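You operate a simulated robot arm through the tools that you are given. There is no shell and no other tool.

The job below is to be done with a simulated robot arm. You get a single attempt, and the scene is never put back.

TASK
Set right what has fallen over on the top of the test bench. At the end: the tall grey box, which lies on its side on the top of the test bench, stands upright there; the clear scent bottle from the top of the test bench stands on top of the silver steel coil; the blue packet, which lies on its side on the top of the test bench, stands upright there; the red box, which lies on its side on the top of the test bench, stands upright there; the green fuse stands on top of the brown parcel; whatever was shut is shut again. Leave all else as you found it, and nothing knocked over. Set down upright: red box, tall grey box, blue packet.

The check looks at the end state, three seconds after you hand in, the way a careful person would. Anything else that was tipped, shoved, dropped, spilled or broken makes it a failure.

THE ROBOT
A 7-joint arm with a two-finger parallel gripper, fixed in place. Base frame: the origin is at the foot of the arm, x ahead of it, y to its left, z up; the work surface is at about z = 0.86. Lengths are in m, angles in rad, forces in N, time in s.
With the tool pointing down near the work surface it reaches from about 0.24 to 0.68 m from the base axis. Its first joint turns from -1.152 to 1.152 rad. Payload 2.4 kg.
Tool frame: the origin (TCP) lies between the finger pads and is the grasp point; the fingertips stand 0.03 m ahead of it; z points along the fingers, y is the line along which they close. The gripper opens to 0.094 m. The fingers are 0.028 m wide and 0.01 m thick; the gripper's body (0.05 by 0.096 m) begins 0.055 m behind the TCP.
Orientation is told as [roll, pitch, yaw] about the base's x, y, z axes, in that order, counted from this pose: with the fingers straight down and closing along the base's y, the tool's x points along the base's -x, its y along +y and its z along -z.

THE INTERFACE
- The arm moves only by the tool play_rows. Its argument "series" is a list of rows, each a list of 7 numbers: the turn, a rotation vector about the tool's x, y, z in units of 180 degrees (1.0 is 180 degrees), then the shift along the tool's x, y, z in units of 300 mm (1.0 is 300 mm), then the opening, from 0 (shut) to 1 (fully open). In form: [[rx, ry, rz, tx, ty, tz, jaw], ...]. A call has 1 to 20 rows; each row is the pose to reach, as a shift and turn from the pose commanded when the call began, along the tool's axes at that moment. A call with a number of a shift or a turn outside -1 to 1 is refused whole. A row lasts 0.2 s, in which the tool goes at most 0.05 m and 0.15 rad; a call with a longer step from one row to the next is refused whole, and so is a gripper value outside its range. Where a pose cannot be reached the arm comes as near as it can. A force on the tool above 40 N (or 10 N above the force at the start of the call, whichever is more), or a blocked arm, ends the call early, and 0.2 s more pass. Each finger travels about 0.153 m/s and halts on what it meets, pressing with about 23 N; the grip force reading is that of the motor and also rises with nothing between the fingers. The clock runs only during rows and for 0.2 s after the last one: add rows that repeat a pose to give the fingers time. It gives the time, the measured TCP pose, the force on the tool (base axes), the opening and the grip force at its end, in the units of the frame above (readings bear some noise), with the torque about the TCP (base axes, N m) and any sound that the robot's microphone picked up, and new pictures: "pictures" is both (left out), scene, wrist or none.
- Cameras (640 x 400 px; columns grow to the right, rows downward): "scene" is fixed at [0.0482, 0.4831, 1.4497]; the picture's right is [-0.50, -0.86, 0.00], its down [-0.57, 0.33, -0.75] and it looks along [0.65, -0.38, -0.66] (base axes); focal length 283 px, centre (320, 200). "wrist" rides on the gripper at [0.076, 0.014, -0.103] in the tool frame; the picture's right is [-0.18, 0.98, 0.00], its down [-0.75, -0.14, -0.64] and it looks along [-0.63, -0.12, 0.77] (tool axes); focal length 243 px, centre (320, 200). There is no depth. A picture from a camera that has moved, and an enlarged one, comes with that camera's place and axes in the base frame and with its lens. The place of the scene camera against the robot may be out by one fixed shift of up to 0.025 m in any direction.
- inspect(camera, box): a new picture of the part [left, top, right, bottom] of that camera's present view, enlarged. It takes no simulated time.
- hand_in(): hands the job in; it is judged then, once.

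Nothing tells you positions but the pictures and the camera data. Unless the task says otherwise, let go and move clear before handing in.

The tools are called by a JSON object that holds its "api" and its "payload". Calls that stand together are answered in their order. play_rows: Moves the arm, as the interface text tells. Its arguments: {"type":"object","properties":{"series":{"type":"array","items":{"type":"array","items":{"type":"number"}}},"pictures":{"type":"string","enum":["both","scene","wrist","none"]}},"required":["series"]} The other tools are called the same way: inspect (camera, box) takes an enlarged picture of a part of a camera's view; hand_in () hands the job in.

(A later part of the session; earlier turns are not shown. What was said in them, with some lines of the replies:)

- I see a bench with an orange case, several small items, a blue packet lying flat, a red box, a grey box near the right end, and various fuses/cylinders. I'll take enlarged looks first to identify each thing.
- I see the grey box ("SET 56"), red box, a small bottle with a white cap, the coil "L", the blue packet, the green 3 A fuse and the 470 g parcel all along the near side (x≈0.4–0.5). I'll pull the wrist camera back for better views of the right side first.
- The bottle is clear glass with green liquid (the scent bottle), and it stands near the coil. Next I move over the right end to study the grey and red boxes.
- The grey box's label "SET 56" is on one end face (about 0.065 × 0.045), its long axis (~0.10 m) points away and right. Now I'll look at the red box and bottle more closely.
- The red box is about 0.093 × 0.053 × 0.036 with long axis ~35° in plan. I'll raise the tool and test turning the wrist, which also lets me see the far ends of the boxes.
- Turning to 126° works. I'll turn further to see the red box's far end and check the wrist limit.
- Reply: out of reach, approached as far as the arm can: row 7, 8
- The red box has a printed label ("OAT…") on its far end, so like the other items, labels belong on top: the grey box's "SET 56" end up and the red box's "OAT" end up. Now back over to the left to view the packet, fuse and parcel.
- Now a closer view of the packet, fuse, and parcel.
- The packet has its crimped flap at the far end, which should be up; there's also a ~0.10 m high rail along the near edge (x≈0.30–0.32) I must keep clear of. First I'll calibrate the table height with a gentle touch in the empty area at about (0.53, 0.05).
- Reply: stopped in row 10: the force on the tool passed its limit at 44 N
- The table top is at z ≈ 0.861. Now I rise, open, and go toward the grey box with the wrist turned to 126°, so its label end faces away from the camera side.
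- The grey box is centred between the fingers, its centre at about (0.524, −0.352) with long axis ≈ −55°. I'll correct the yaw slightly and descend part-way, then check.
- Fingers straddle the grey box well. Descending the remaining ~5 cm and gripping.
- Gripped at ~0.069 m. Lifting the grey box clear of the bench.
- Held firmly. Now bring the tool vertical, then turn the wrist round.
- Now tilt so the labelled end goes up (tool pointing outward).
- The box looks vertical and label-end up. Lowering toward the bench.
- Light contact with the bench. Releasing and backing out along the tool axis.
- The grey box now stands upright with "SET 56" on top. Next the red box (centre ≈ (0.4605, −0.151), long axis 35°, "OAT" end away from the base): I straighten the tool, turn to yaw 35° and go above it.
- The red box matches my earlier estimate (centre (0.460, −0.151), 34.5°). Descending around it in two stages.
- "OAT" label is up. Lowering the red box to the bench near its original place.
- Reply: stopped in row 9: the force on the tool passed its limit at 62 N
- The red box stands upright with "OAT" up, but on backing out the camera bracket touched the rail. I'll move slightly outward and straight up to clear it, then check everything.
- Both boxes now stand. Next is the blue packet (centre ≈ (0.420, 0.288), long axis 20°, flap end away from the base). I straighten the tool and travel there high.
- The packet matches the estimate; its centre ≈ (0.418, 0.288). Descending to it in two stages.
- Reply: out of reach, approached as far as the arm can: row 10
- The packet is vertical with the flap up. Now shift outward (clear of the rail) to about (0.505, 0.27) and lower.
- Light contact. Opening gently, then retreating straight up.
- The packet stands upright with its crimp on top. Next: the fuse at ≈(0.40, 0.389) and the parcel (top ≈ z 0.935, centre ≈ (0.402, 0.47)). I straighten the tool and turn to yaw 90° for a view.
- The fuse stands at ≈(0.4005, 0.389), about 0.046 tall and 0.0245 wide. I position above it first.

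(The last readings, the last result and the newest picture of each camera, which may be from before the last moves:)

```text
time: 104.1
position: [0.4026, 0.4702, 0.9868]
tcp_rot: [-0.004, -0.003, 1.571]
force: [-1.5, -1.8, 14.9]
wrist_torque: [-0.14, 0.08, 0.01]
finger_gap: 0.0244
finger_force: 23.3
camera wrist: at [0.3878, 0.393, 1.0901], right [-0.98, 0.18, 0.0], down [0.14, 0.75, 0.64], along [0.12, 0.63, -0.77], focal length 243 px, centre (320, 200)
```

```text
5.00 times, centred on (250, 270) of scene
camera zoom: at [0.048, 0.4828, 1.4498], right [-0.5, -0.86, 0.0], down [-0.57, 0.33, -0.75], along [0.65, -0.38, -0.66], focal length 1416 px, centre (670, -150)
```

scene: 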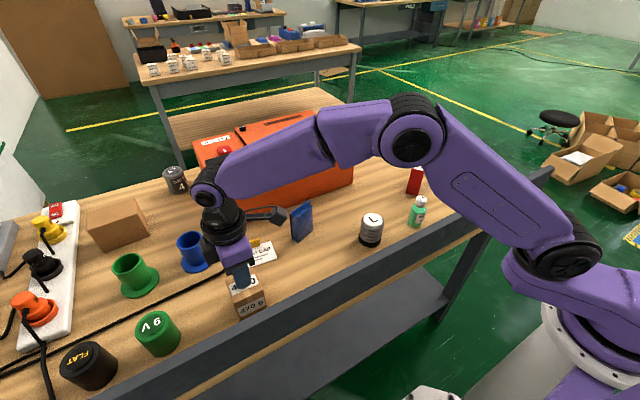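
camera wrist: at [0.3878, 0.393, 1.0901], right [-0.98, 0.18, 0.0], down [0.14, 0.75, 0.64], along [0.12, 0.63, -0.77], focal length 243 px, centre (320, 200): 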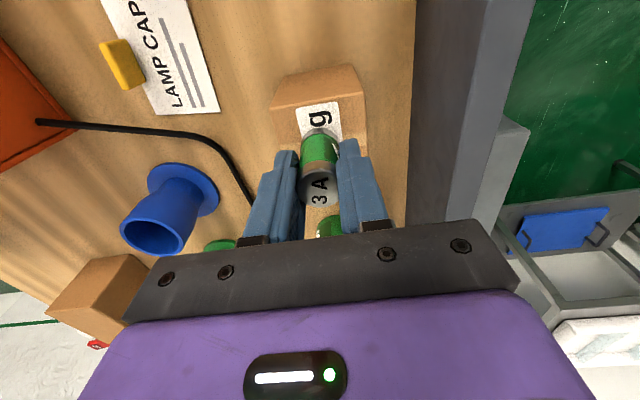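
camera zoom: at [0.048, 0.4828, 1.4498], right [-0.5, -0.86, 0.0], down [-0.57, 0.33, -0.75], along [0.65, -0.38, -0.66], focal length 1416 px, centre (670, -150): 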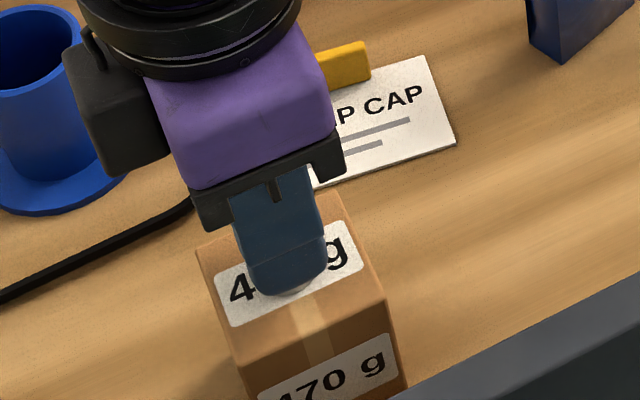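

Contact reached (parcel top ≈ 0.939). Easing off slightly, then releasing and rising.

{"api": "play_rows", "payload": {"series": [[0, 0, 0, 0, 0, -0.003, 0.1], [0, 0, 0, 0, 0, -0.003, 0.1]], "pictures": "none"}}

```text
time: 104.7
position: [0.4027, 0.4712, 0.9876]
tcp_rot: [-0.003, -0.003, 1.571]
force: [-0.2, 0.3, 16.1]
wrist_torque: [0.02, 0.03, 0.06]
finger_gap: 0.0245
finger_force: 22.5
```

{"api": "play_rows", "payload": {"series": [[0, 0, 0, 0, 0, -0.004, 0.1], [0, 0, 0, 0, 0, -0.007, 0.1], [0, 0, 0, 0, 0, -0.007, 0.1]], "pictures": "none"}}

```text
time: 105.5
position: [0.4022, 0.4685, 0.9865]
tcp_rot: [0.001, 0.002, 1.571]
force: [-0.2, 0.8, 0.0]
wrist_torque: [-0.01, 0.0, 0.02]
finger_gap: 0.0242
finger_force: 23.0
```

{"api": "play_rows", "payload": {"series": [[0, 0, 0, 0, 0, 0.002, 0.2], [0, 0, 0, 0, 0, 0.002, 0.28], [0, 0, 0, 0, 0, 0.002, 0.34], [0, 0, 0, 0, 0, 0.002, 0.42], [0, 0, 0, 0, 0, 0.002, 0.52], [0, 0, 0, 0, 0, 0.002, 0.6], [0, 0, 0, 0, 0, -0.02, 0.6], [0, 0, 0, 0, 0, -0.07, 0.6], [0, 0, 0, 0, 0, -0.15, 0.6], [0, 0, 0, 0, 0, -0.25, 0.6], [0, 0, 0, 0, 0, -0.35, 0.6], [0, 0, 0, 0, 0, -0.35, 0.6]]}}

{"api": "inspect", "payload": {"camera": "scene", "box": [210, 230, 290, 310]}}

{"api": "inspect", "payload": {"camera": "wrist", "box": [220, 40, 460, 200]}}

```text
time: 108.1
position: [0.4021, 0.47, 1.0922]
tcp_rot: [-0.002, 0.003, 1.57]
force: [-0.8, -0.1, 0.3]
wrist_torque: [0.0, 0.03, 0.0]
finger_gap: 0.0564
finger_force: 0.1
camera wrist: at [0.3869, 0.3932, 1.1955], right [-0.98, 0.18, 0.0], down [0.14, 0.75, 0.64], along [0.12, 0.63, -0.77], focal length 243 px, centre (320, 200)
```

scene: 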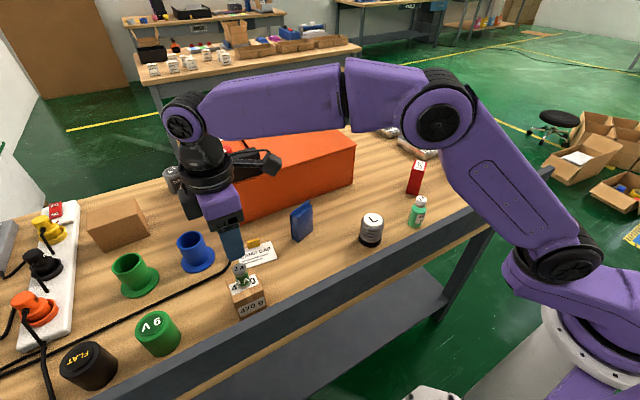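
wrist: 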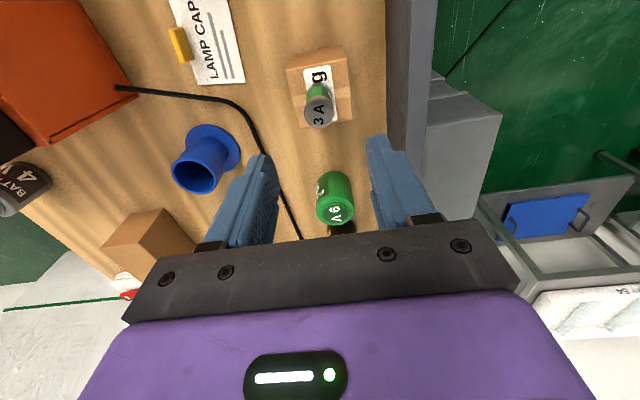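

```text
5.00 times, centred on (250, 270) of scene
camera zoom: at [0.0482, 0.4831, 1.4497], right [-0.5, -0.86, 0.0], down [-0.57, 0.33, -0.75], along [0.65, -0.38, -0.66], focal length 1416 px, centre (670, -150)
```

zoom: 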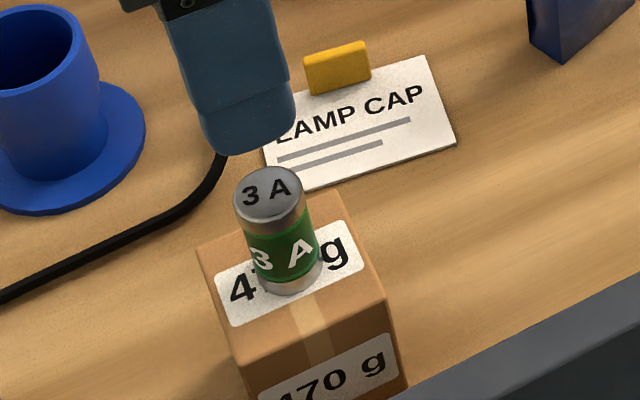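

```text
2.50 times, centred on (340, 120) of wrist
camera zoom: at [0.3869, 0.3932, 1.1955], right [-0.98, 0.18, 0.0], down [0.14, 0.75, 0.64], along [0.12, 0.63, -0.77], focal length 606 px, centre (270, 400)
```

zoom: 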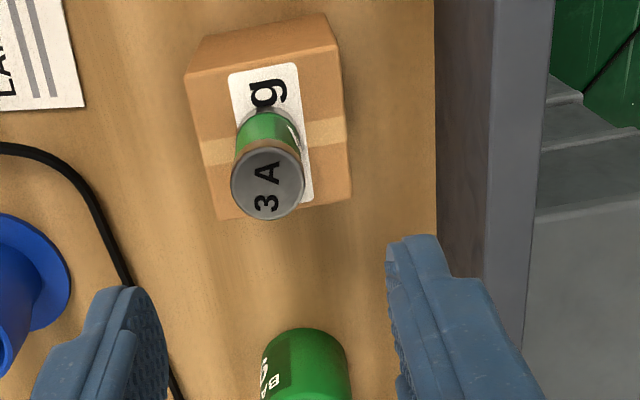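

The fuse stands on the parcel. Now the bottle: I travel back along the bench (keeping yaw 90°), viewing the coil on the way.

{"api": "play_rows", "payload": {"series": [[0, 0, 0, 0.15, 0, 0, 0.6], [0, 0, 0, 0.3, 0, 0, 0.6], [0, 0, 0, 0.45, 0, 0, 0.6], [0, 0, 0, 0.6, 0, 0, 0.7], [0, 0, 0, 0.75, 0, 0, 0.8], [0, 0, 0, 0.9, 0, 0, 0.8], [0, 0, 0, 1.0, 0, 0, 0.8]], "pictures": "none"}}

{"api": "play_rows", "payload": {"series": [[0, 0, 0, 0.12, 0, 0.04, 0.8], [0, 0, 0, 0.24, 0, 0.08, 0.8], [0, 0, 0, 0.28, 0, 0.1, 0.8], [0, 0, 0, 0.28, 0, 0.1, 0.8]], "pictures": "wrist"}}

{"api": "inspect", "payload": {"camera": "wrist", "box": [220, 40, 460, 200]}}

```text
time: 109.7
position: [0.4018, 0.17, 1.0905]
tcp_rot: [-0.003, 0.0, 1.571]
force: [0.0, 0.8, -0.6]
wrist_torque: [-0.01, 0.0, -0.03]
finger_gap: 0.0752
finger_force: 0.0
```

```text
time: 110.7
position: [0.4025, 0.086, 1.0614]
tcp_rot: [-0.001, 0.003, 1.571]
force: [-0.4, 0.6, -0.1]
wrist_torque: [0.01, 0.02, 0.0]
finger_gap: 0.0752
finger_force: 0.1
camera wrist: at [0.3877, 0.0082, 1.1648], right [-0.98, 0.18, 0.0], down [0.14, 0.75, 0.64], along [0.12, 0.63, -0.77], focal length 243 px, centre (320, 200)
```

wrist: 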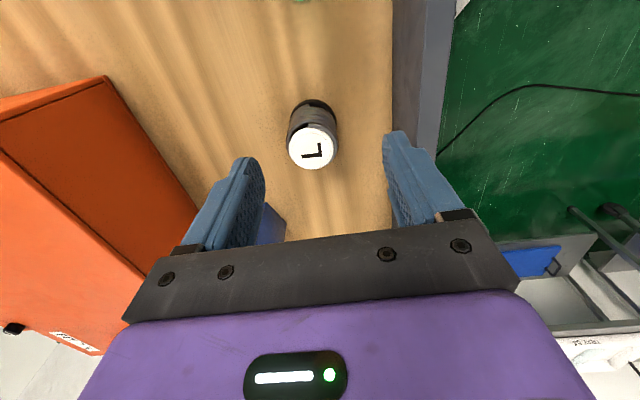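

```text
2.50 times, centred on (340, 120) of wrist
camera zoom: at [0.3877, 0.0082, 1.1648], right [-0.98, 0.18, 0.0], down [0.14, 0.75, 0.64], along [0.12, 0.63, -0.77], focal length 606 px, centre (270, 400)
```

zoom: 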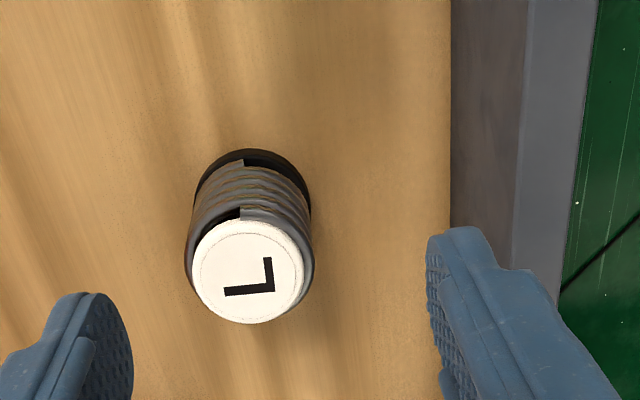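

{"api": "play_rows", "payload": {"series": [[0, 0, 0, 0.12, 0, 0, 0.8], [0, 0, 0, 0.24, 0, 0, 0.8], [0, 0, 0, 0.36, 0, 0, 0.8], [0, 0, 0, 0.487, 0, 0, 0.8], [0, 0, 0, 0.487, 0, 0, 0.8]]}}

{"api": "inspect", "payload": {"camera": "wrist", "box": [220, 40, 460, 200]}}

{"api": "inspect", "payload": {"camera": "scene", "box": [350, 180, 450, 250]}}

```text
time: 111.9
position: [0.3999, -0.0614, 1.0629]
tcp_rot: [-0.003, 0.001, 1.569]
force: [-0.2, -0.1, -0.1]
wrist_torque: [0.0, 0.01, 0.03]
finger_gap: 0.0753
finger_force: 0.2
camera wrist: at [0.3867, -0.1379, 1.1668], right [-0.98, 0.18, 0.0], down [0.14, 0.75, 0.64], along [0.12, 0.63, -0.77], focal length 243 px, centre (320, 200)
```

scene: 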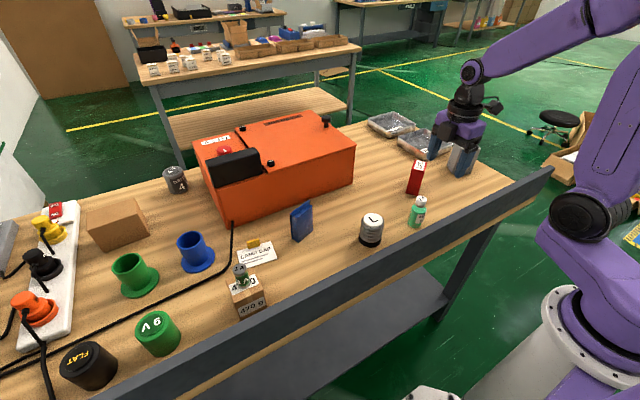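
wrist: 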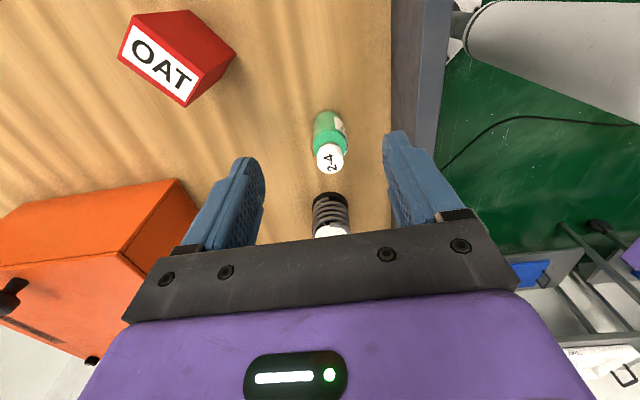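

```text
2.50 times, centred on (340, 120) of wrist
camera zoom: at [0.3867, -0.1379, 1.1668], right [-0.98, 0.18, 0.0], down [0.14, 0.75, 0.64], along [0.12, 0.63, -0.77], focal length 606 px, centre (270, 400)
```

zoom: 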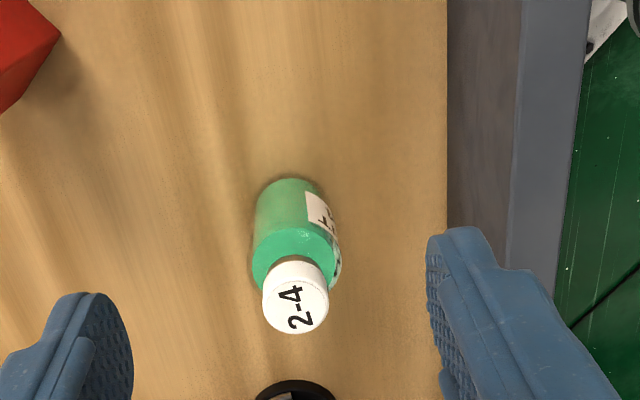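

```text
5.71 times, centred on (400, 215) of scene
camera zoom: at [0.0483, 0.483, 1.4497], right [-0.5, -0.86, 0.0], down [-0.57, 0.33, -0.75], along [0.65, -0.38, -0.66], focal length 1618 px, centre (-137, 114)
```

zoom: 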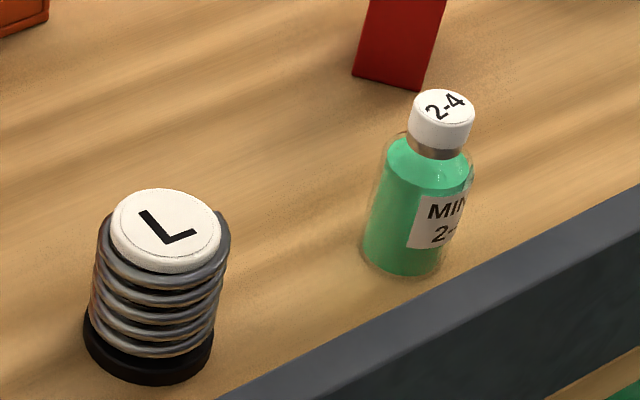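

The bottle stands at ≈(0.400, −0.010), about 0.096 tall and 0.0385 wide; the coil top is at ≈(0.419, 0.129, 0.930). Moving over the bottle.

{"api": "play_rows", "payload": {"series": [[0, 0, 0, -0.09, 0, 0, 0.8], [0, 0, 0, -0.173, 0, 0, 0.8], [0, 0, 0, -0.173, 0, 0.1, 0.8], [0, 0, 0, -0.173, 0, 0.2, 0.8], [0, 0, 0, -0.173, 0, 0.2, 0.8]], "pictures": "wrist"}}

{"api": "inspect", "payload": {"camera": "wrist", "box": [220, 80, 460, 240]}}

{"api": "inspect", "payload": {"camera": "scene", "box": [350, 130, 470, 250]}}

```text
time: 113.1
position: [0.4008, -0.0059, 1.0024]
tcp_rot: [-0.001, 0.001, 1.571]
force: [0.0, 0.8, 0.9]
wrist_torque: [-0.01, -0.01, -0.02]
finger_gap: 0.0751
finger_force: 0.1
camera wrist: at [0.3876, -0.0833, 1.1072], right [-0.98, 0.18, 0.0], down [0.14, 0.75, 0.64], along [0.12, 0.63, -0.77], focal length 243 px, centre (320, 200)
```

wrist: 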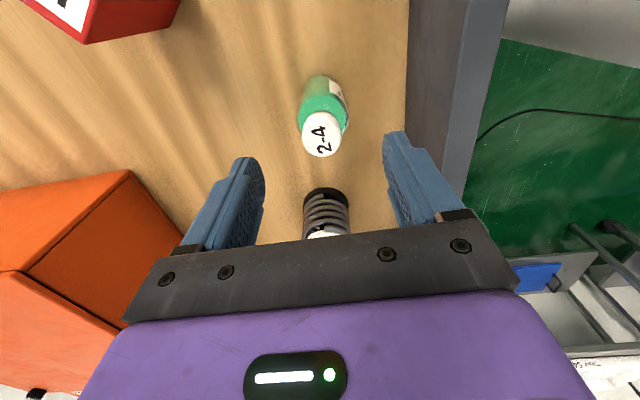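

```text
2.50 times, centred on (340, 160) of wrist
camera zoom: at [0.3876, -0.0833, 1.1072], right [-0.98, 0.18, 0.0], down [0.14, 0.75, 0.64], along [0.12, 0.63, -0.77], focal length 606 px, centre (270, 300)
```

zoom: 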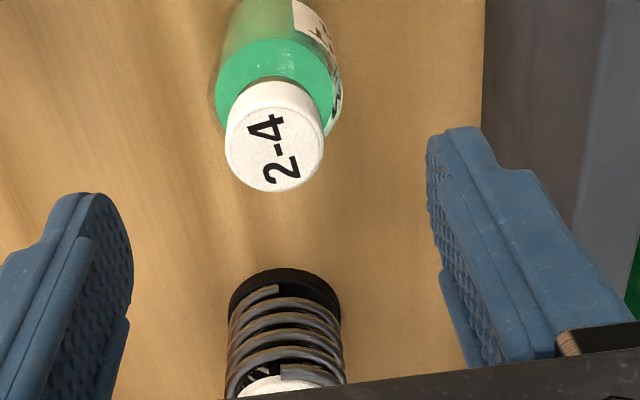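

```text
3.33 times, centred on (410, 190) of scene
camera zoom: at [0.0482, 0.4831, 1.4497], right [-0.5, -0.86, 0.0], down [-0.57, 0.33, -0.75], along [0.65, -0.38, -0.66], focal length 944 px, centre (20, 233)
```

zoom: 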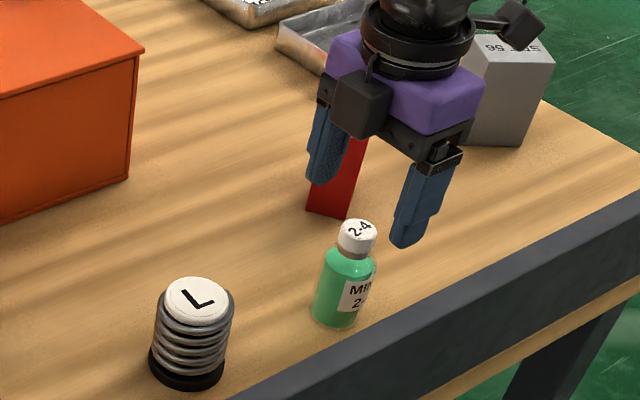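

{"api": "play_rows", "payload": {"series": [[0, 0, 0, 0.011, 0.002, 0.06, 0.8], [0, 0, 0, 0.011, 0.003, 0.14, 0.8], [0, 0, 0, 0.011, 0.003, 0.22, 0.8], [0, 0, 0, 0.011, 0.003, 0.294, 0.8], [0, 0, 0, 0.011, 0.003, 0.294, 0.8]]}}

{"api": "inspect", "payload": {"camera": "wrist", "box": [220, 80, 460, 240]}}

{"api": "inspect", "payload": {"camera": "scene", "box": [350, 130, 470, 250]}}

```text
time: 114.3
position: [0.4009, -0.0144, 0.9138]
tcp_rot: [0.0, 0.002, 1.572]
force: [0.4, 0.0, 0.8]
wrist_torque: [-0.04, -0.06, -0.01]
finger_gap: 0.0751
finger_force: 0.0
camera wrist: at [0.3871, -0.0894, 1.0169], right [-0.98, 0.18, 0.0], down [0.14, 0.75, 0.64], along [0.12, 0.63, -0.77], focal length 243 px, centre (320, 200)
```

scene: 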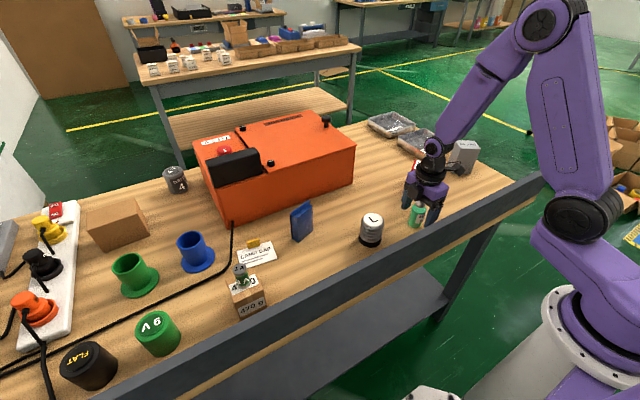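
wrist: 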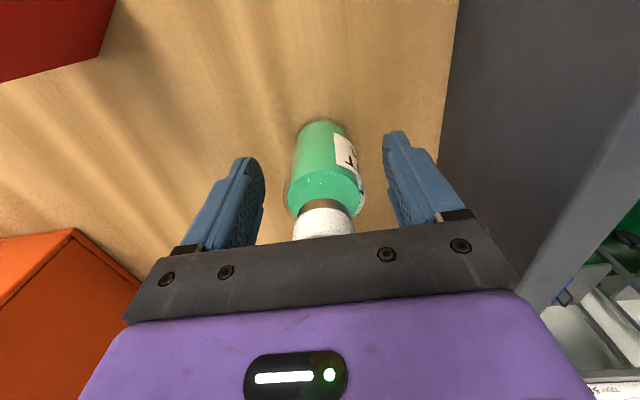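

```text
2.50 times, centred on (340, 160) of wrist
camera zoom: at [0.3871, -0.0894, 1.0169], right [-0.98, 0.18, 0.0], down [0.14, 0.75, 0.64], along [0.12, 0.63, -0.77], focal length 606 px, centre (270, 300)
```

zoom: 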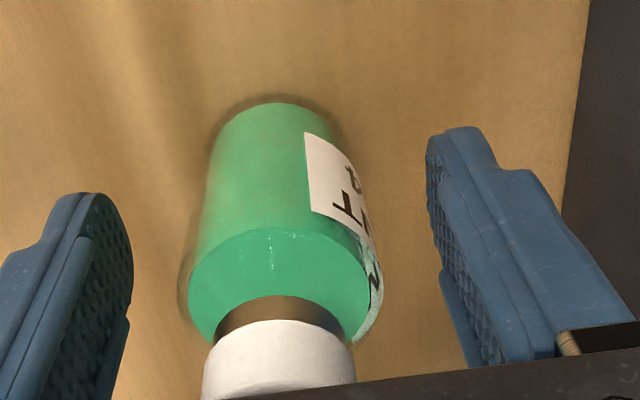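

```text
3.33 times, centred on (410, 190) of scene
camera zoom: at [0.0482, 0.4831, 1.4497], right [-0.5, -0.86, 0.0], down [-0.57, 0.33, -0.75], along [0.65, -0.38, -0.66], focal length 944 px, centre (20, 233)
```

zoom: 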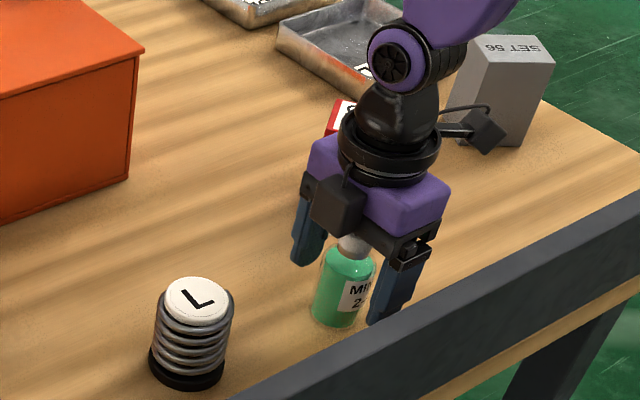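

{"api": "play_rows", "payload": {"series": [[0, 0, 0, 0, 0, 0, 0.65], [0, 0, 0, 0, 0, 0, 0.52], [0, 0, 0, 0, 0, 0, 0.45], [0, 0, 0, 0, 0, 0, 0.4], [0, 0, 0, 0, 0, 0, 0.34], [0, 0, 0, 0, 0, 0, 0.3], [0, 0, 0, 0, 0, 0, 0.3]], "pictures": "wrist"}}

```text
time: 115.9
position: [0.4021, -0.0122, 0.914]
tcp_rot: [-0.001, 0.002, 1.57]
force: [-0.6, 0.7, 1.4]
wrist_torque: [-0.01, 0.06, -0.01]
finger_gap: 0.041
finger_force: 23.1
camera wrist: at [0.3871, -0.0894, 1.0172], right [-0.98, 0.18, 0.0], down [0.14, 0.75, 0.64], along [0.12, 0.63, -0.77], focal length 243 px, centre (320, 200)
```

wrist: 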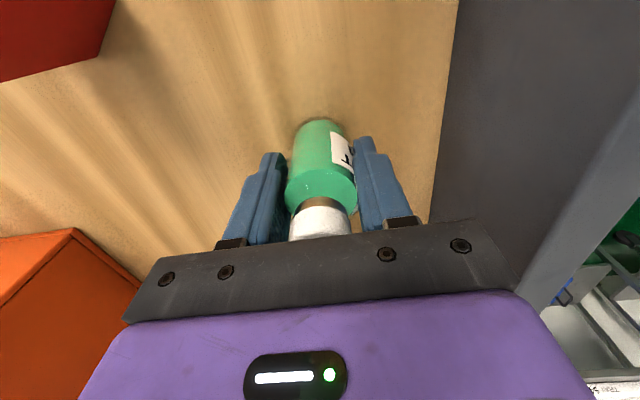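

{"api": "play_rows", "payload": {"series": [[0, 0, 0, 0, 0, -0.03, 0.3], [0, 0, 0, 0, 0, -0.12, 0.3], [0, 0, 0, 0, 0, -0.22, 0.3], [0, 0, 0, 0, 0, -0.32, 0.3], [0, 0, 0, 0, 0, -0.4, 0.3], [0, 0, 0, 0, 0, -0.4, 0.3]]}}

{"api": "inspect", "payload": {"camera": "wrist", "box": [220, 80, 460, 240]}}

{"api": "inspect", "payload": {"camera": "scene", "box": [350, 110, 470, 250]}}

```text
time: 117.3
position: [0.4017, -0.0118, 1.0353]
tcp_rot: [-0.001, 0.0, 1.57]
force: [-0.1, 0.2, -0.9]
wrist_torque: [-0.01, -0.03, 0.0]
finger_gap: 0.0411
finger_force: 23.2
camera wrist: at [0.3863, -0.0884, 1.1392], right [-0.98, 0.18, 0.0], down [0.14, 0.75, 0.64], along [0.12, 0.63, -0.77], focal length 243 px, centre (320, 200)
```

scene: 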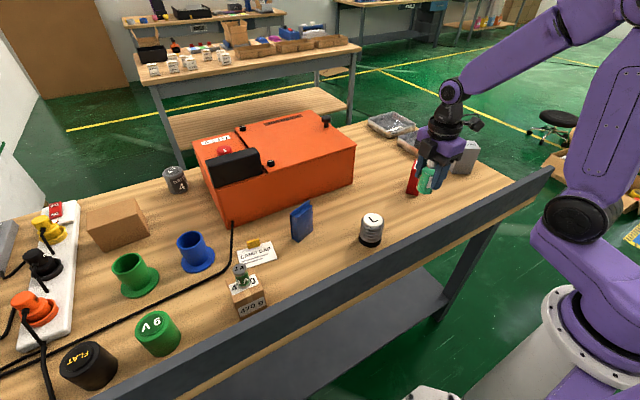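
wrist: 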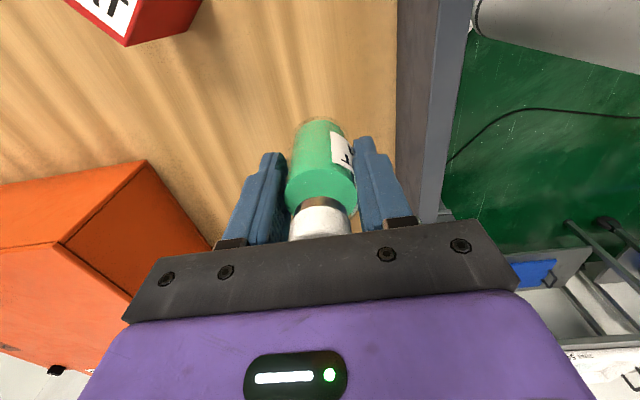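

```text
2.50 times, centred on (340, 160) of wrist
camera zoom: at [0.3863, -0.0884, 1.1392], right [-0.98, 0.18, 0.0], down [0.14, 0.75, 0.64], along [0.12, 0.63, -0.77], focal length 606 px, centre (270, 300)
```

zoom: 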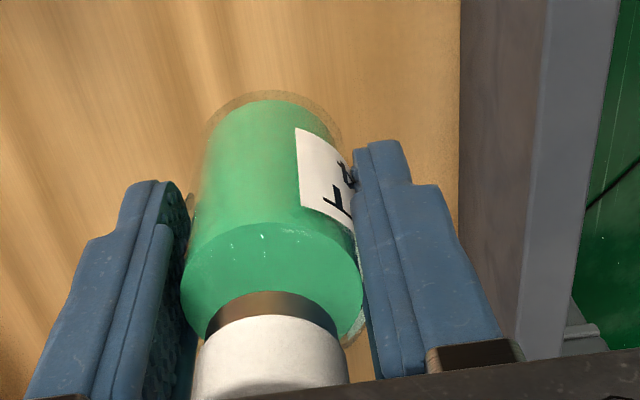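

```text
2.86 times, centred on (410, 180) of scene
camera zoom: at [0.0483, 0.4831, 1.4497], right [-0.5, -0.86, 0.0], down [-0.57, 0.33, -0.75], along [0.65, -0.38, -0.66], focal length 809 px, centre (63, 257)
```

zoom: 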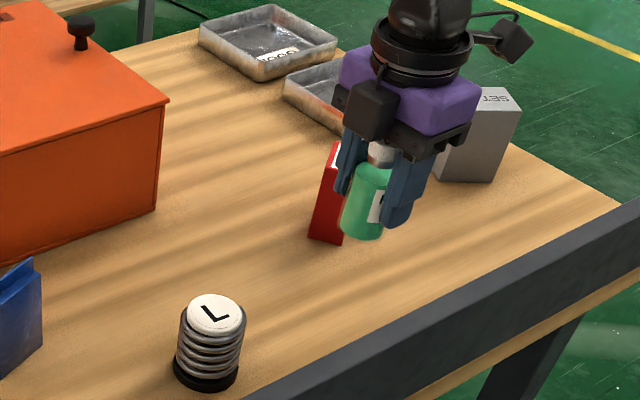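

{"api": "play_rows", "payload": {"series": [[0, 0, 0, -0.1, -0.015, 0, 0.3], [0, 0, 0, -0.22, -0.03, 0, 0.3], [0, 0, 0, -0.34, -0.045, 0, 0.3], [0, 0, 0, -0.42, -0.06, 0, 0.3], [0, 0, 0, -0.4617, -0.06, 0, 0.3], [0, 0, 0, -0.4617, -0.06, 0, 0.3]]}}

{"api": "inspect", "payload": {"camera": "wrist", "box": [220, 40, 460, 200]}}

{"api": "inspect", "payload": {"camera": "scene", "box": [320, 150, 420, 260]}}

```text
time: 118.7
position: [0.4193, 0.1247, 1.0354]
tcp_rot: [-0.001, 0.003, 1.573]
force: [0.0, -0.3, -1.3]
wrist_torque: [0.0, -0.03, 0.0]
finger_gap: 0.0408
finger_force: 23.2
camera wrist: at [0.4051, 0.049, 1.1394], right [-0.98, 0.18, 0.0], down [0.14, 0.75, 0.64], along [0.12, 0.63, -0.77], focal length 243 px, centre (320, 200)
```

scene: 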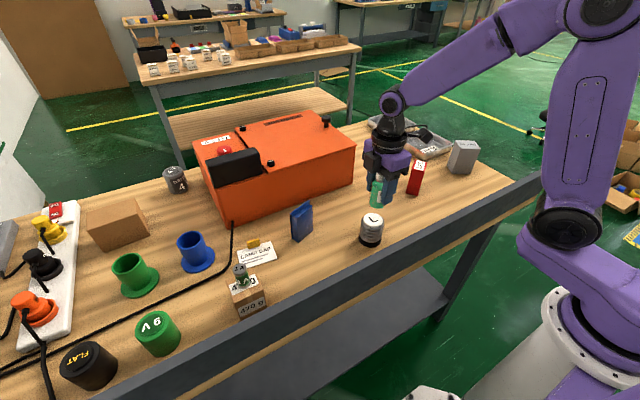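
wrist: 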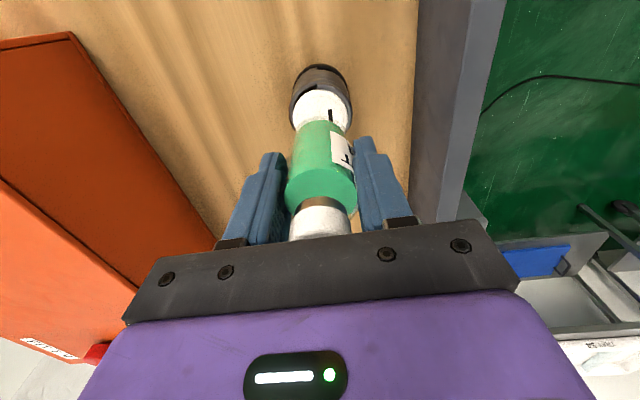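

```text
2.50 times, centred on (340, 120) of wrist
camera zoom: at [0.4051, 0.049, 1.1394], right [-0.98, 0.18, 0.0], down [0.14, 0.75, 0.64], along [0.12, 0.63, -0.77], focal length 606 px, centre (270, 400)
```

zoom: 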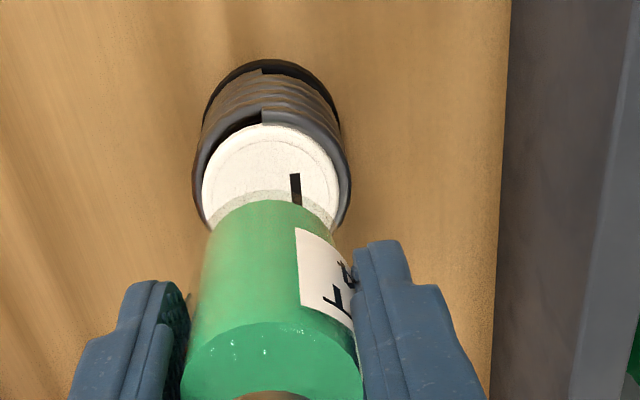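

```text
3.64 times, centred on (370, 205) of scene
camera zoom: at [0.0483, 0.4831, 1.4497], right [-0.5, -0.86, 0.0], down [-0.57, 0.33, -0.75], along [0.65, -0.38, -0.66], focal length 1030 px, centre (138, 182)
```

zoom: 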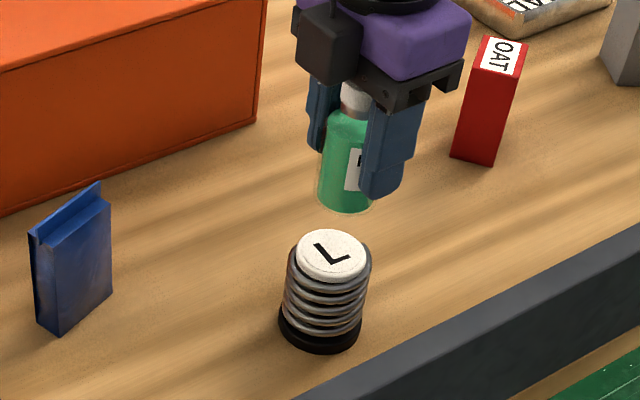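

{"api": "inspect", "payload": {"camera": "scene", "box": [345, 175, 395, 245]}}

{"api": "inspect", "payload": {"camera": "wrist", "box": [280, 50, 380, 150]}}

```text
5.71 times, centred on (370, 210) of scene
camera zoom: at [0.0483, 0.4831, 1.4497], right [-0.5, -0.86, 0.0], down [-0.57, 0.33, -0.75], along [0.65, -0.38, -0.66], focal length 1618 px, centre (34, 143)
```

zoom: 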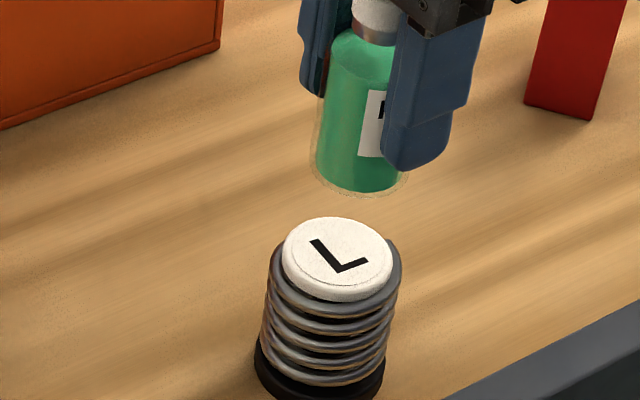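

```text
4.00 times, centred on (330, 100) of wrist
camera zoom: at [0.4051, 0.049, 1.1394], right [-0.98, 0.18, 0.0], down [0.14, 0.75, 0.64], along [0.12, 0.63, -0.77], focal length 970 px, centre (280, 600)
```

zoom: 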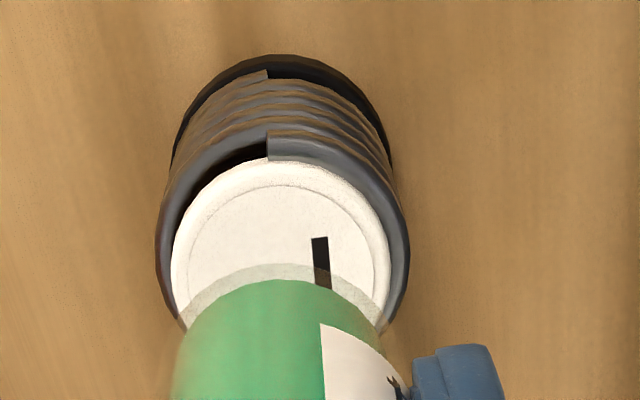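

Alignment is within ~2–3 mm. Nudging and lowering toward the coil top.

{"api": "play_rows", "payload": {"series": [[0, 0, 0, -0.0067, 0, 0.05, 0.3], [0, 0, 0, -0.0067, 0, 0.1, 0.3], [0, 0, 0, -0.0067, 0, 0.13, 0.3], [0, 0, 0, -0.0067, 0, 0.147, 0.3], [0, 0, 0, -0.0067, 0, 0.147, 0.3]]}}

{"api": "inspect", "payload": {"camera": "scene", "box": [345, 175, 395, 245]}}

```text
time: 119.9
position: [0.4185, 0.1286, 0.9903]
tcp_rot: [0.0, 0.002, 1.572]
force: [0.4, 0.6, -1.7]
wrist_torque: [0.01, -0.01, -0.01]
finger_gap: 0.0407
finger_force: 23.1
camera wrist: at [0.4041, 0.0517, 1.094], right [-0.98, 0.18, 0.0], down [0.14, 0.75, 0.64], along [0.12, 0.63, -0.77], focal length 243 px, centre (320, 200)
```

scene: 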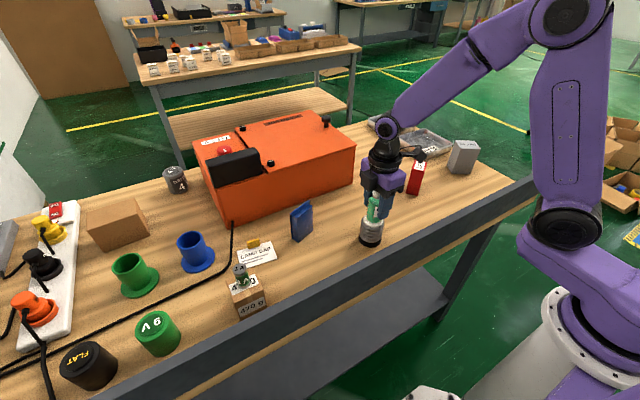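
wrist: 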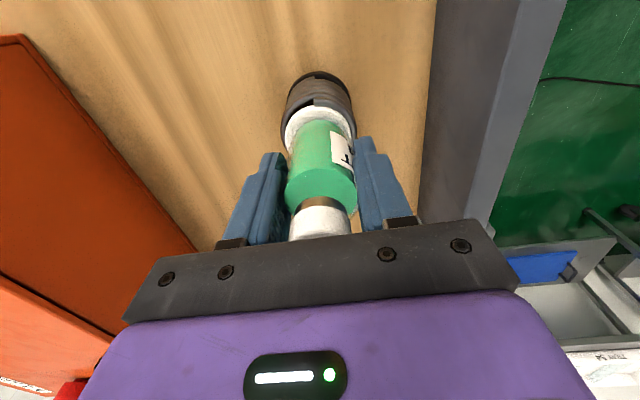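

```text
5.71 times, centred on (370, 210) of scene
camera zoom: at [0.0483, 0.4831, 1.4497], right [-0.5, -0.86, 0.0], down [-0.57, 0.33, -0.75], along [0.65, -0.38, -0.66], focal length 1618 px, centre (34, 143)
```

zoom: 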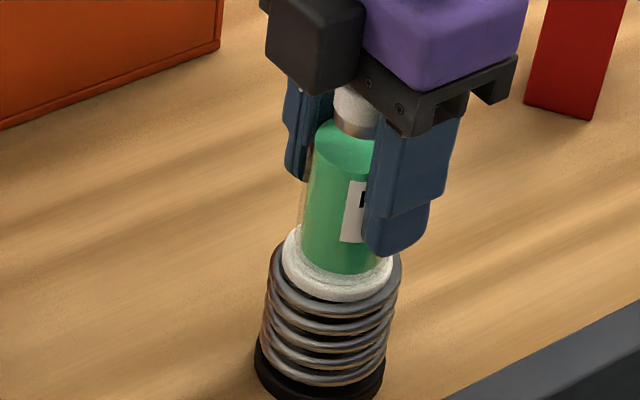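

{"api": "play_rows", "payload": {"series": [[0, 0, 0, 0, 0, 0.005, 0.3], [0, 0, 0, 0, 0, 0.01, 0.3], [0, 0, 0, 0, 0, 0.01, 0.3]], "pictures": "none"}}

{"api": "play_rows", "payload": {"series": [[0, 0, 0, 0, 0, 0.003, 0.3], [0, 0, 0, 0, 0, 0.006, 0.3], [0, 0, 0, 0, 0, 0.006, 0.3]], "pictures": "none"}}

```text
time: 120.7
position: [0.4196, 0.1289, 0.9875]
tcp_rot: [-0.002, 0.002, 1.571]
force: [-1.0, -1.3, 1.2]
wrist_torque: [-0.02, 0.06, -0.05]
finger_gap: 0.0408
finger_force: 22.9
```

```text
time: 121.5
position: [0.4191, 0.1293, 0.9862]
tcp_rot: [-0.004, -0.001, 1.57]
force: [-2.8, 5.2, 14.3]
wrist_torque: [0.15, 0.13, 0.0]
finger_gap: 0.0409
finger_force: 23.3
```

{"api": "play_rows", "payload": {"series": [[0, 0, 0, 0, 0, -0.003, 0.3], [0, 0, 0, 0, 0, -0.003, 0.3]], "pictures": "none"}}

```text
time: 122.1
position: [0.4192, 0.1277, 0.9869]
tcp_rot: [-0.002, 0.001, 1.571]
force: [0.1, 2.6, 7.4]
wrist_torque: [0.16, -0.01, 0.04]
finger_gap: 0.0411
finger_force: 22.9
```

{"api": "play_rows", "payload": {"series": [[0, 0, 0, 0, 0, -0.002, 0.3], [0, 0, 0, 0, 0, -0.002, 0.3]]}}

{"api": "inspect", "payload": {"camera": "scene", "box": [345, 175, 395, 245]}}

{"api": "inspect", "payload": {"camera": "wrist", "box": [270, 50, 370, 150]}}

```text
time: 122.7
position: [0.4186, 0.1276, 0.9882]
tcp_rot: [-0.003, 0.001, 1.572]
force: [0.4, 1.1, -1.5]
wrist_torque: [0.0, -0.02, 0.0]
finger_gap: 0.0406
finger_force: 22.5
camera wrist: at [0.4051, 0.0508, 1.0907], right [-0.98, 0.18, 0.0], down [0.14, 0.75, 0.64], along [0.12, 0.63, -0.77], focal length 243 px, centre (320, 200)
```

scene: 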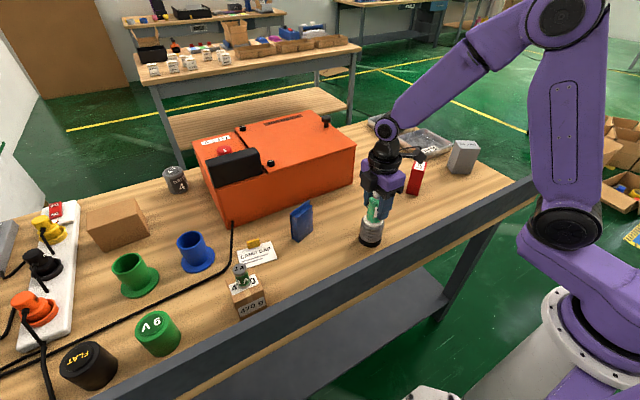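
wrist: 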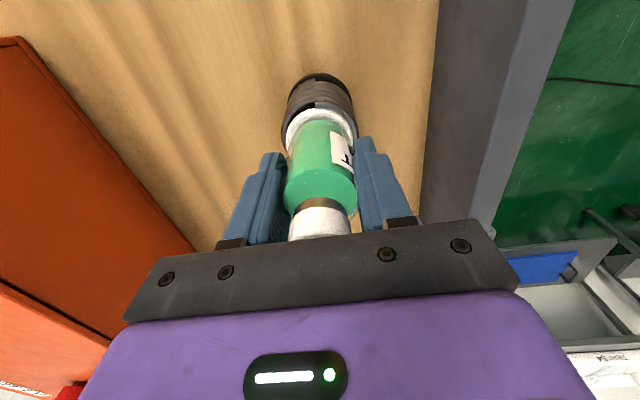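

```text
5.71 times, centred on (370, 210) of scene
camera zoom: at [0.0483, 0.4831, 1.4497], right [-0.5, -0.86, 0.0], down [-0.57, 0.33, -0.75], along [0.65, -0.38, -0.66], focal length 1618 px, centre (34, 143)
```

zoom: 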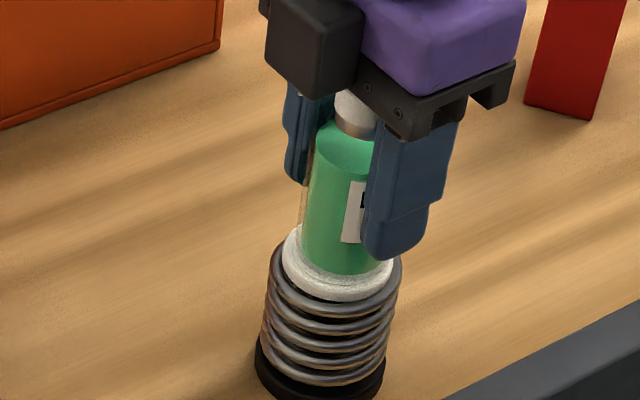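

```text
4.00 times, centred on (320, 100) of wrist
camera zoom: at [0.4051, 0.0508, 1.0907], right [-0.98, 0.18, 0.0], down [0.14, 0.75, 0.64], along [0.12, 0.63, -0.77], focal length 970 px, centre (320, 600)
```

zoom: 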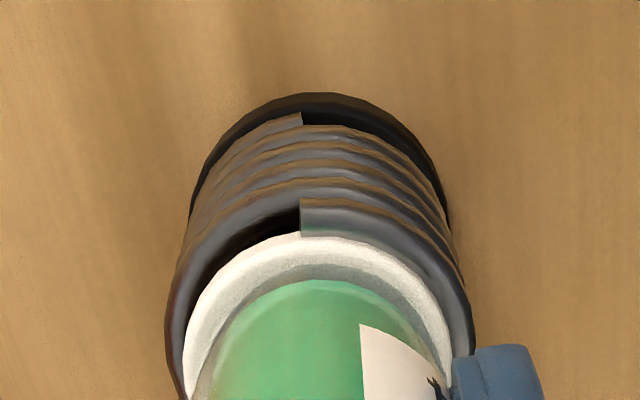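

{"api": "play_rows", "payload": {"series": [[0, 0, 0, 0, 0, 0.0018, 0.3], [0, 0, 0, 0, 0, 0.0018, 0.3]], "pictures": "none"}}

```text
time: 123.3
position: [0.4196, 0.1276, 0.9867]
tcp_rot: [-0.002, 0.001, 1.571]
force: [-0.3, -0.1, -1.8]
wrist_torque: [-0.01, 0.03, -0.01]
finger_gap: 0.0407
finger_force: 23.4
```

{"api": "play_rows", "payload": {"series": [[0, 0, 0, 0, 0, 0.0015, 0.3], [0, 0, 0, 0, 0, 0.0015, 0.3]], "pictures": "none"}}

```text
time: 123.9
position: [0.4187, 0.1261, 0.9851]
tcp_rot: [-0.003, -0.001, 1.571]
force: [-0.9, -0.7, 8.5]
wrist_torque: [-0.13, 0.13, -0.03]
finger_gap: 0.0407
finger_force: 23.2
```

{"api": "play_rows", "payload": {"series": [[0, 0, 0, 0, 0, -0.0008, 0.4], [0, 0, 0, 0, 0, -0.0008, 0.44], [0, 0, 0, 0, 0, -0.0008, 0.47], [0, 0, 0, 0, 0, -0.0008, 0.52], [0, 0, 0, 0, 0, -0.0008, 0.6], [0, 0, 0, 0, 0, -0.0008, 0.7], [0, 0, 0, 0, 0, -0.0008, 0.8], [0, 0, 0, 0, 0, -0.0008, 0.8], [0, 0, 0, 0, 0, -0.03, 0.8], [0, 0, 0, 0, 0, -0.09, 0.8], [0, 0, 0, 0, 0, -0.18, 0.8], [0, 0, 0, 0, 0, -0.28, 0.8], [0, 0, 0, 0, 0, -0.4, 0.8], [0, 0, 0, 0, 0, -0.5, 0.8], [0, 0, 0, 0, 0, -0.5, 0.8]]}}

{"api": "inspect", "payload": {"camera": "scene", "box": [330, 160, 410, 250]}}

```text
time: 127.1
position: [0.4188, 0.1278, 1.1369]
tcp_rot: [-0.002, 0.003, 1.571]
force: [0.5, -0.8, -0.2]
wrist_torque: [-0.01, -0.01, 0.0]
finger_gap: 0.0753
finger_force: 0.0
camera wrist: at [0.4039, 0.052, 1.2395], right [-0.98, 0.18, 0.0], down [0.14, 0.75, 0.64], along [0.12, 0.63, -0.77], focal length 243 px, centre (320, 200)
```

scene: 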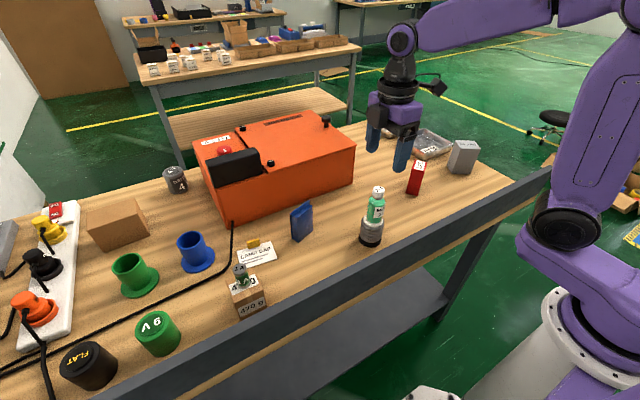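
wrist: 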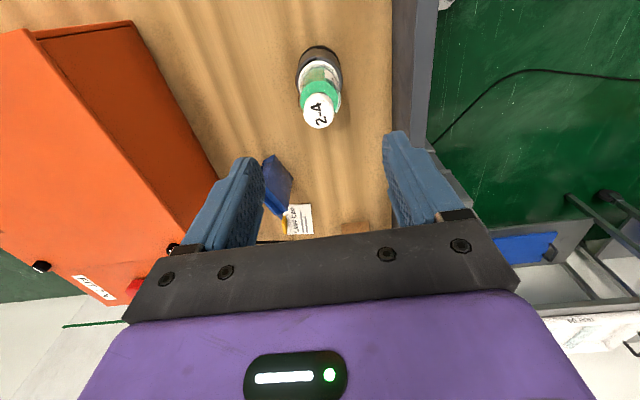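

```text
4.44 times, centred on (370, 205) of scene
camera zoom: at [0.0482, 0.4831, 1.4497], right [-0.5, -0.86, 0.0], down [-0.57, 0.33, -0.75], along [0.65, -0.38, -0.66], focal length 1259 px, centre (98, 178)
```

zoom: 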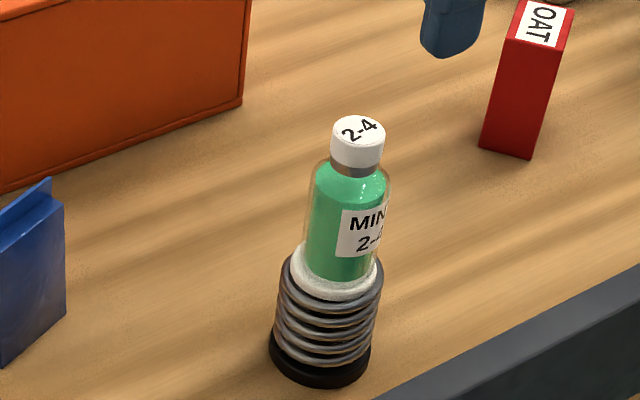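

The bottle stands on the coil. I'll move the arm clear and do a final check of every item.

{"api": "play_rows", "payload": {"series": [[0, 0, 0, 0.1, 0.05, -0.1, 0.8], [0, 0, 0, 0.2, 0.1, -0.2, 0.8], [0, 0, 0, 0.3, 0.15, -0.25, 0.8], [0, 0, 0, 0.4, 0.2, -0.25, 0.8], [0, 0, 0, 0.5, 0.2, -0.25, 0.8], [0, 0, 0, 0.5, 0.2, -0.25, 0.8]]}}

{"api": "inspect", "payload": {"camera": "scene", "box": [340, 100, 500, 260]}}

{"api": "inspect", "payload": {"camera": "scene", "box": [200, 190, 360, 330]}}

{"api": "inspect", "payload": {"camera": "scene", "box": [0, 190, 240, 400]}}

{"api": "inspect", "payload": {"camera": "scene", "box": [140, 90, 380, 240]}}

```text
time: 128.5
position: [0.3576, -0.0226, 1.2115]
tcp_rot: [-0.001, 0.003, 1.571]
force: [-0.2, -0.3, -0.5]
wrist_torque: [0.0, -0.01, 0.02]
finger_gap: 0.075
finger_force: 0.1
camera wrist: at [0.3436, -0.0996, 1.314], right [-0.98, 0.18, 0.0], down [0.14, 0.75, 0.64], along [0.12, 0.63, -0.77], focal length 243 px, centre (320, 200)
```

scene: 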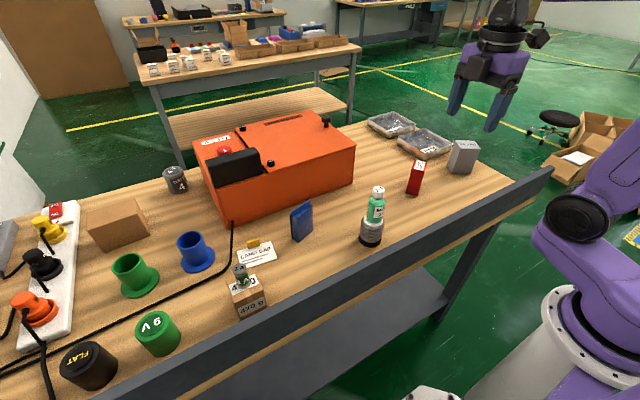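
wrist: 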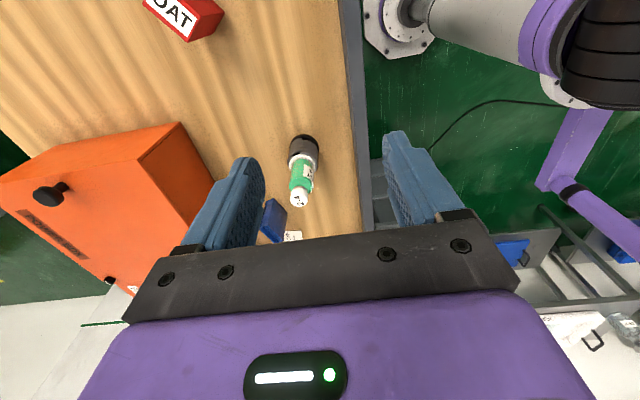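

```text
2.50 times, centred on (420, 180) of scene
camera zoom: at [0.0482, 0.483, 1.4497], right [-0.5, -0.86, 0.0], down [-0.57, 0.33, -0.75], along [0.65, -0.38, -0.66], focal length 708 px, centre (70, 250)
```

zoom: 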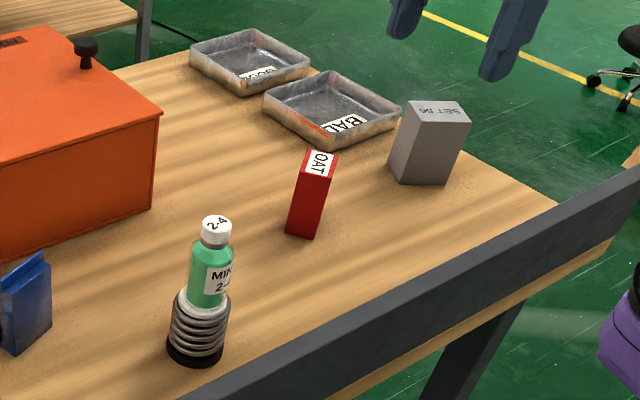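

```text
2.86 times, centred on (280, 260) of scene
camera zoom: at [0.0482, 0.483, 1.4497], right [-0.5, -0.86, 0.0], down [-0.57, 0.33, -0.75], along [0.65, -0.38, -0.66], focal length 809 px, centre (434, 29)
```

zoom: 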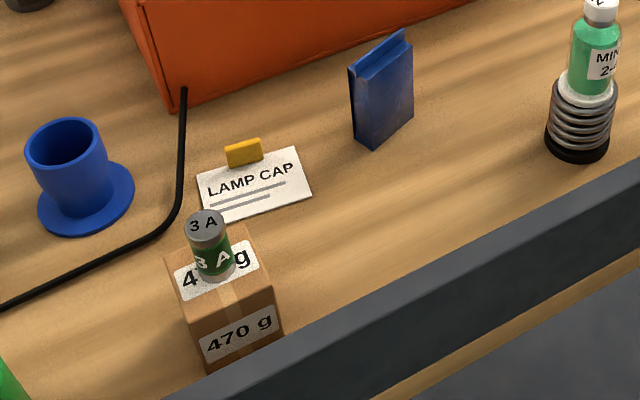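

```text
1.90 times, centred on (120, 295) of scene
camera zoom: at [0.0482, 0.483, 1.4497], right [-0.5, -0.86, 0.0], down [-0.57, 0.33, -0.75], along [0.65, -0.38, -0.66], focal length 540 px, centre (701, 19)
```

zoom: 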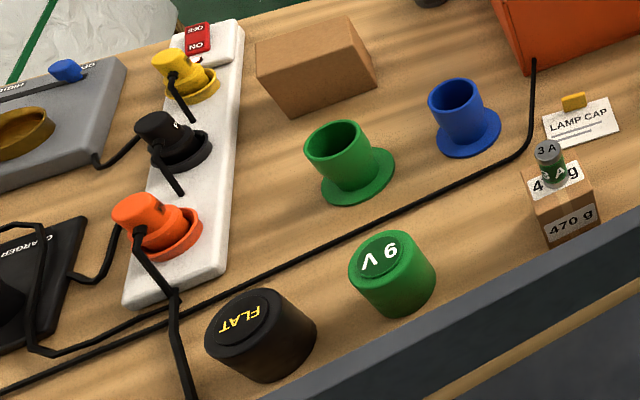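

```text
2.67 times, centred on (260, 165) of scene
camera zoom: at [0.0482, 0.483, 1.4497], right [-0.5, -0.86, 0.0], down [-0.57, 0.33, -0.75], along [0.65, -0.38, -0.66], focal length 755 px, centre (480, 293)
```

zoom: 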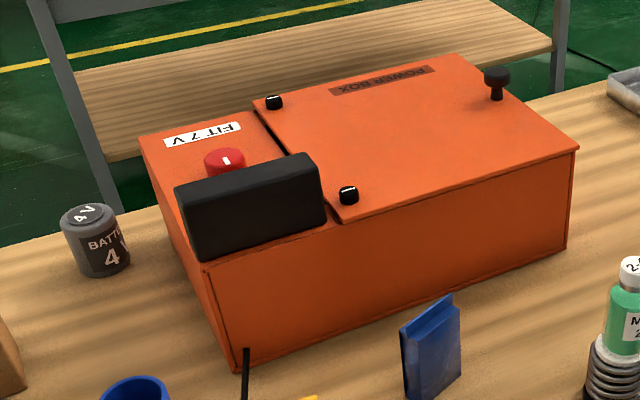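

Everything looks right:
- The grey box ("SET 56" up), red box ("OAT" up) and blue packet (crimp up) stand upright on the bench.
- The scent bottle is on the coil and the green fuse is on the 470 g parcel.
- The power box lid is still shut, nothing else has moved, and the arm is clear.

I'm handing in.

{"api": "hand_in", "payload": {}}

```text
The job is handed in.
```

The job is handed in, and in the last pictures everything you asked for was in place. I haven't seen the result of the check.

- **Tall grey box:** it stands upright with "SET 56" on top, close to where it lay.
- **Red box:** it stands upright with "OAT" on top, a few centimetres from where it lay.
- **Blue packet:** it stands upright with its crimped end on top. I moved it about 10 cm further from the rail to make room for the gripper.
- **Clear scent bottle:** it stands on top of the silver steel coil.
- **Green fuse:** it stands on top of the brown parcel. I took the taped box marked 470 g as the parcel, not the plain brown box further left.
- **Anything shut:** I opened nothing, and the power box lid was still closed at the end.

While I was backing away from the red box, the camera bracket bumped the rail along the near edge of the bench, with a force reading of about 62 N. Nothing was knocked over or shifted in the pictures afterwards.
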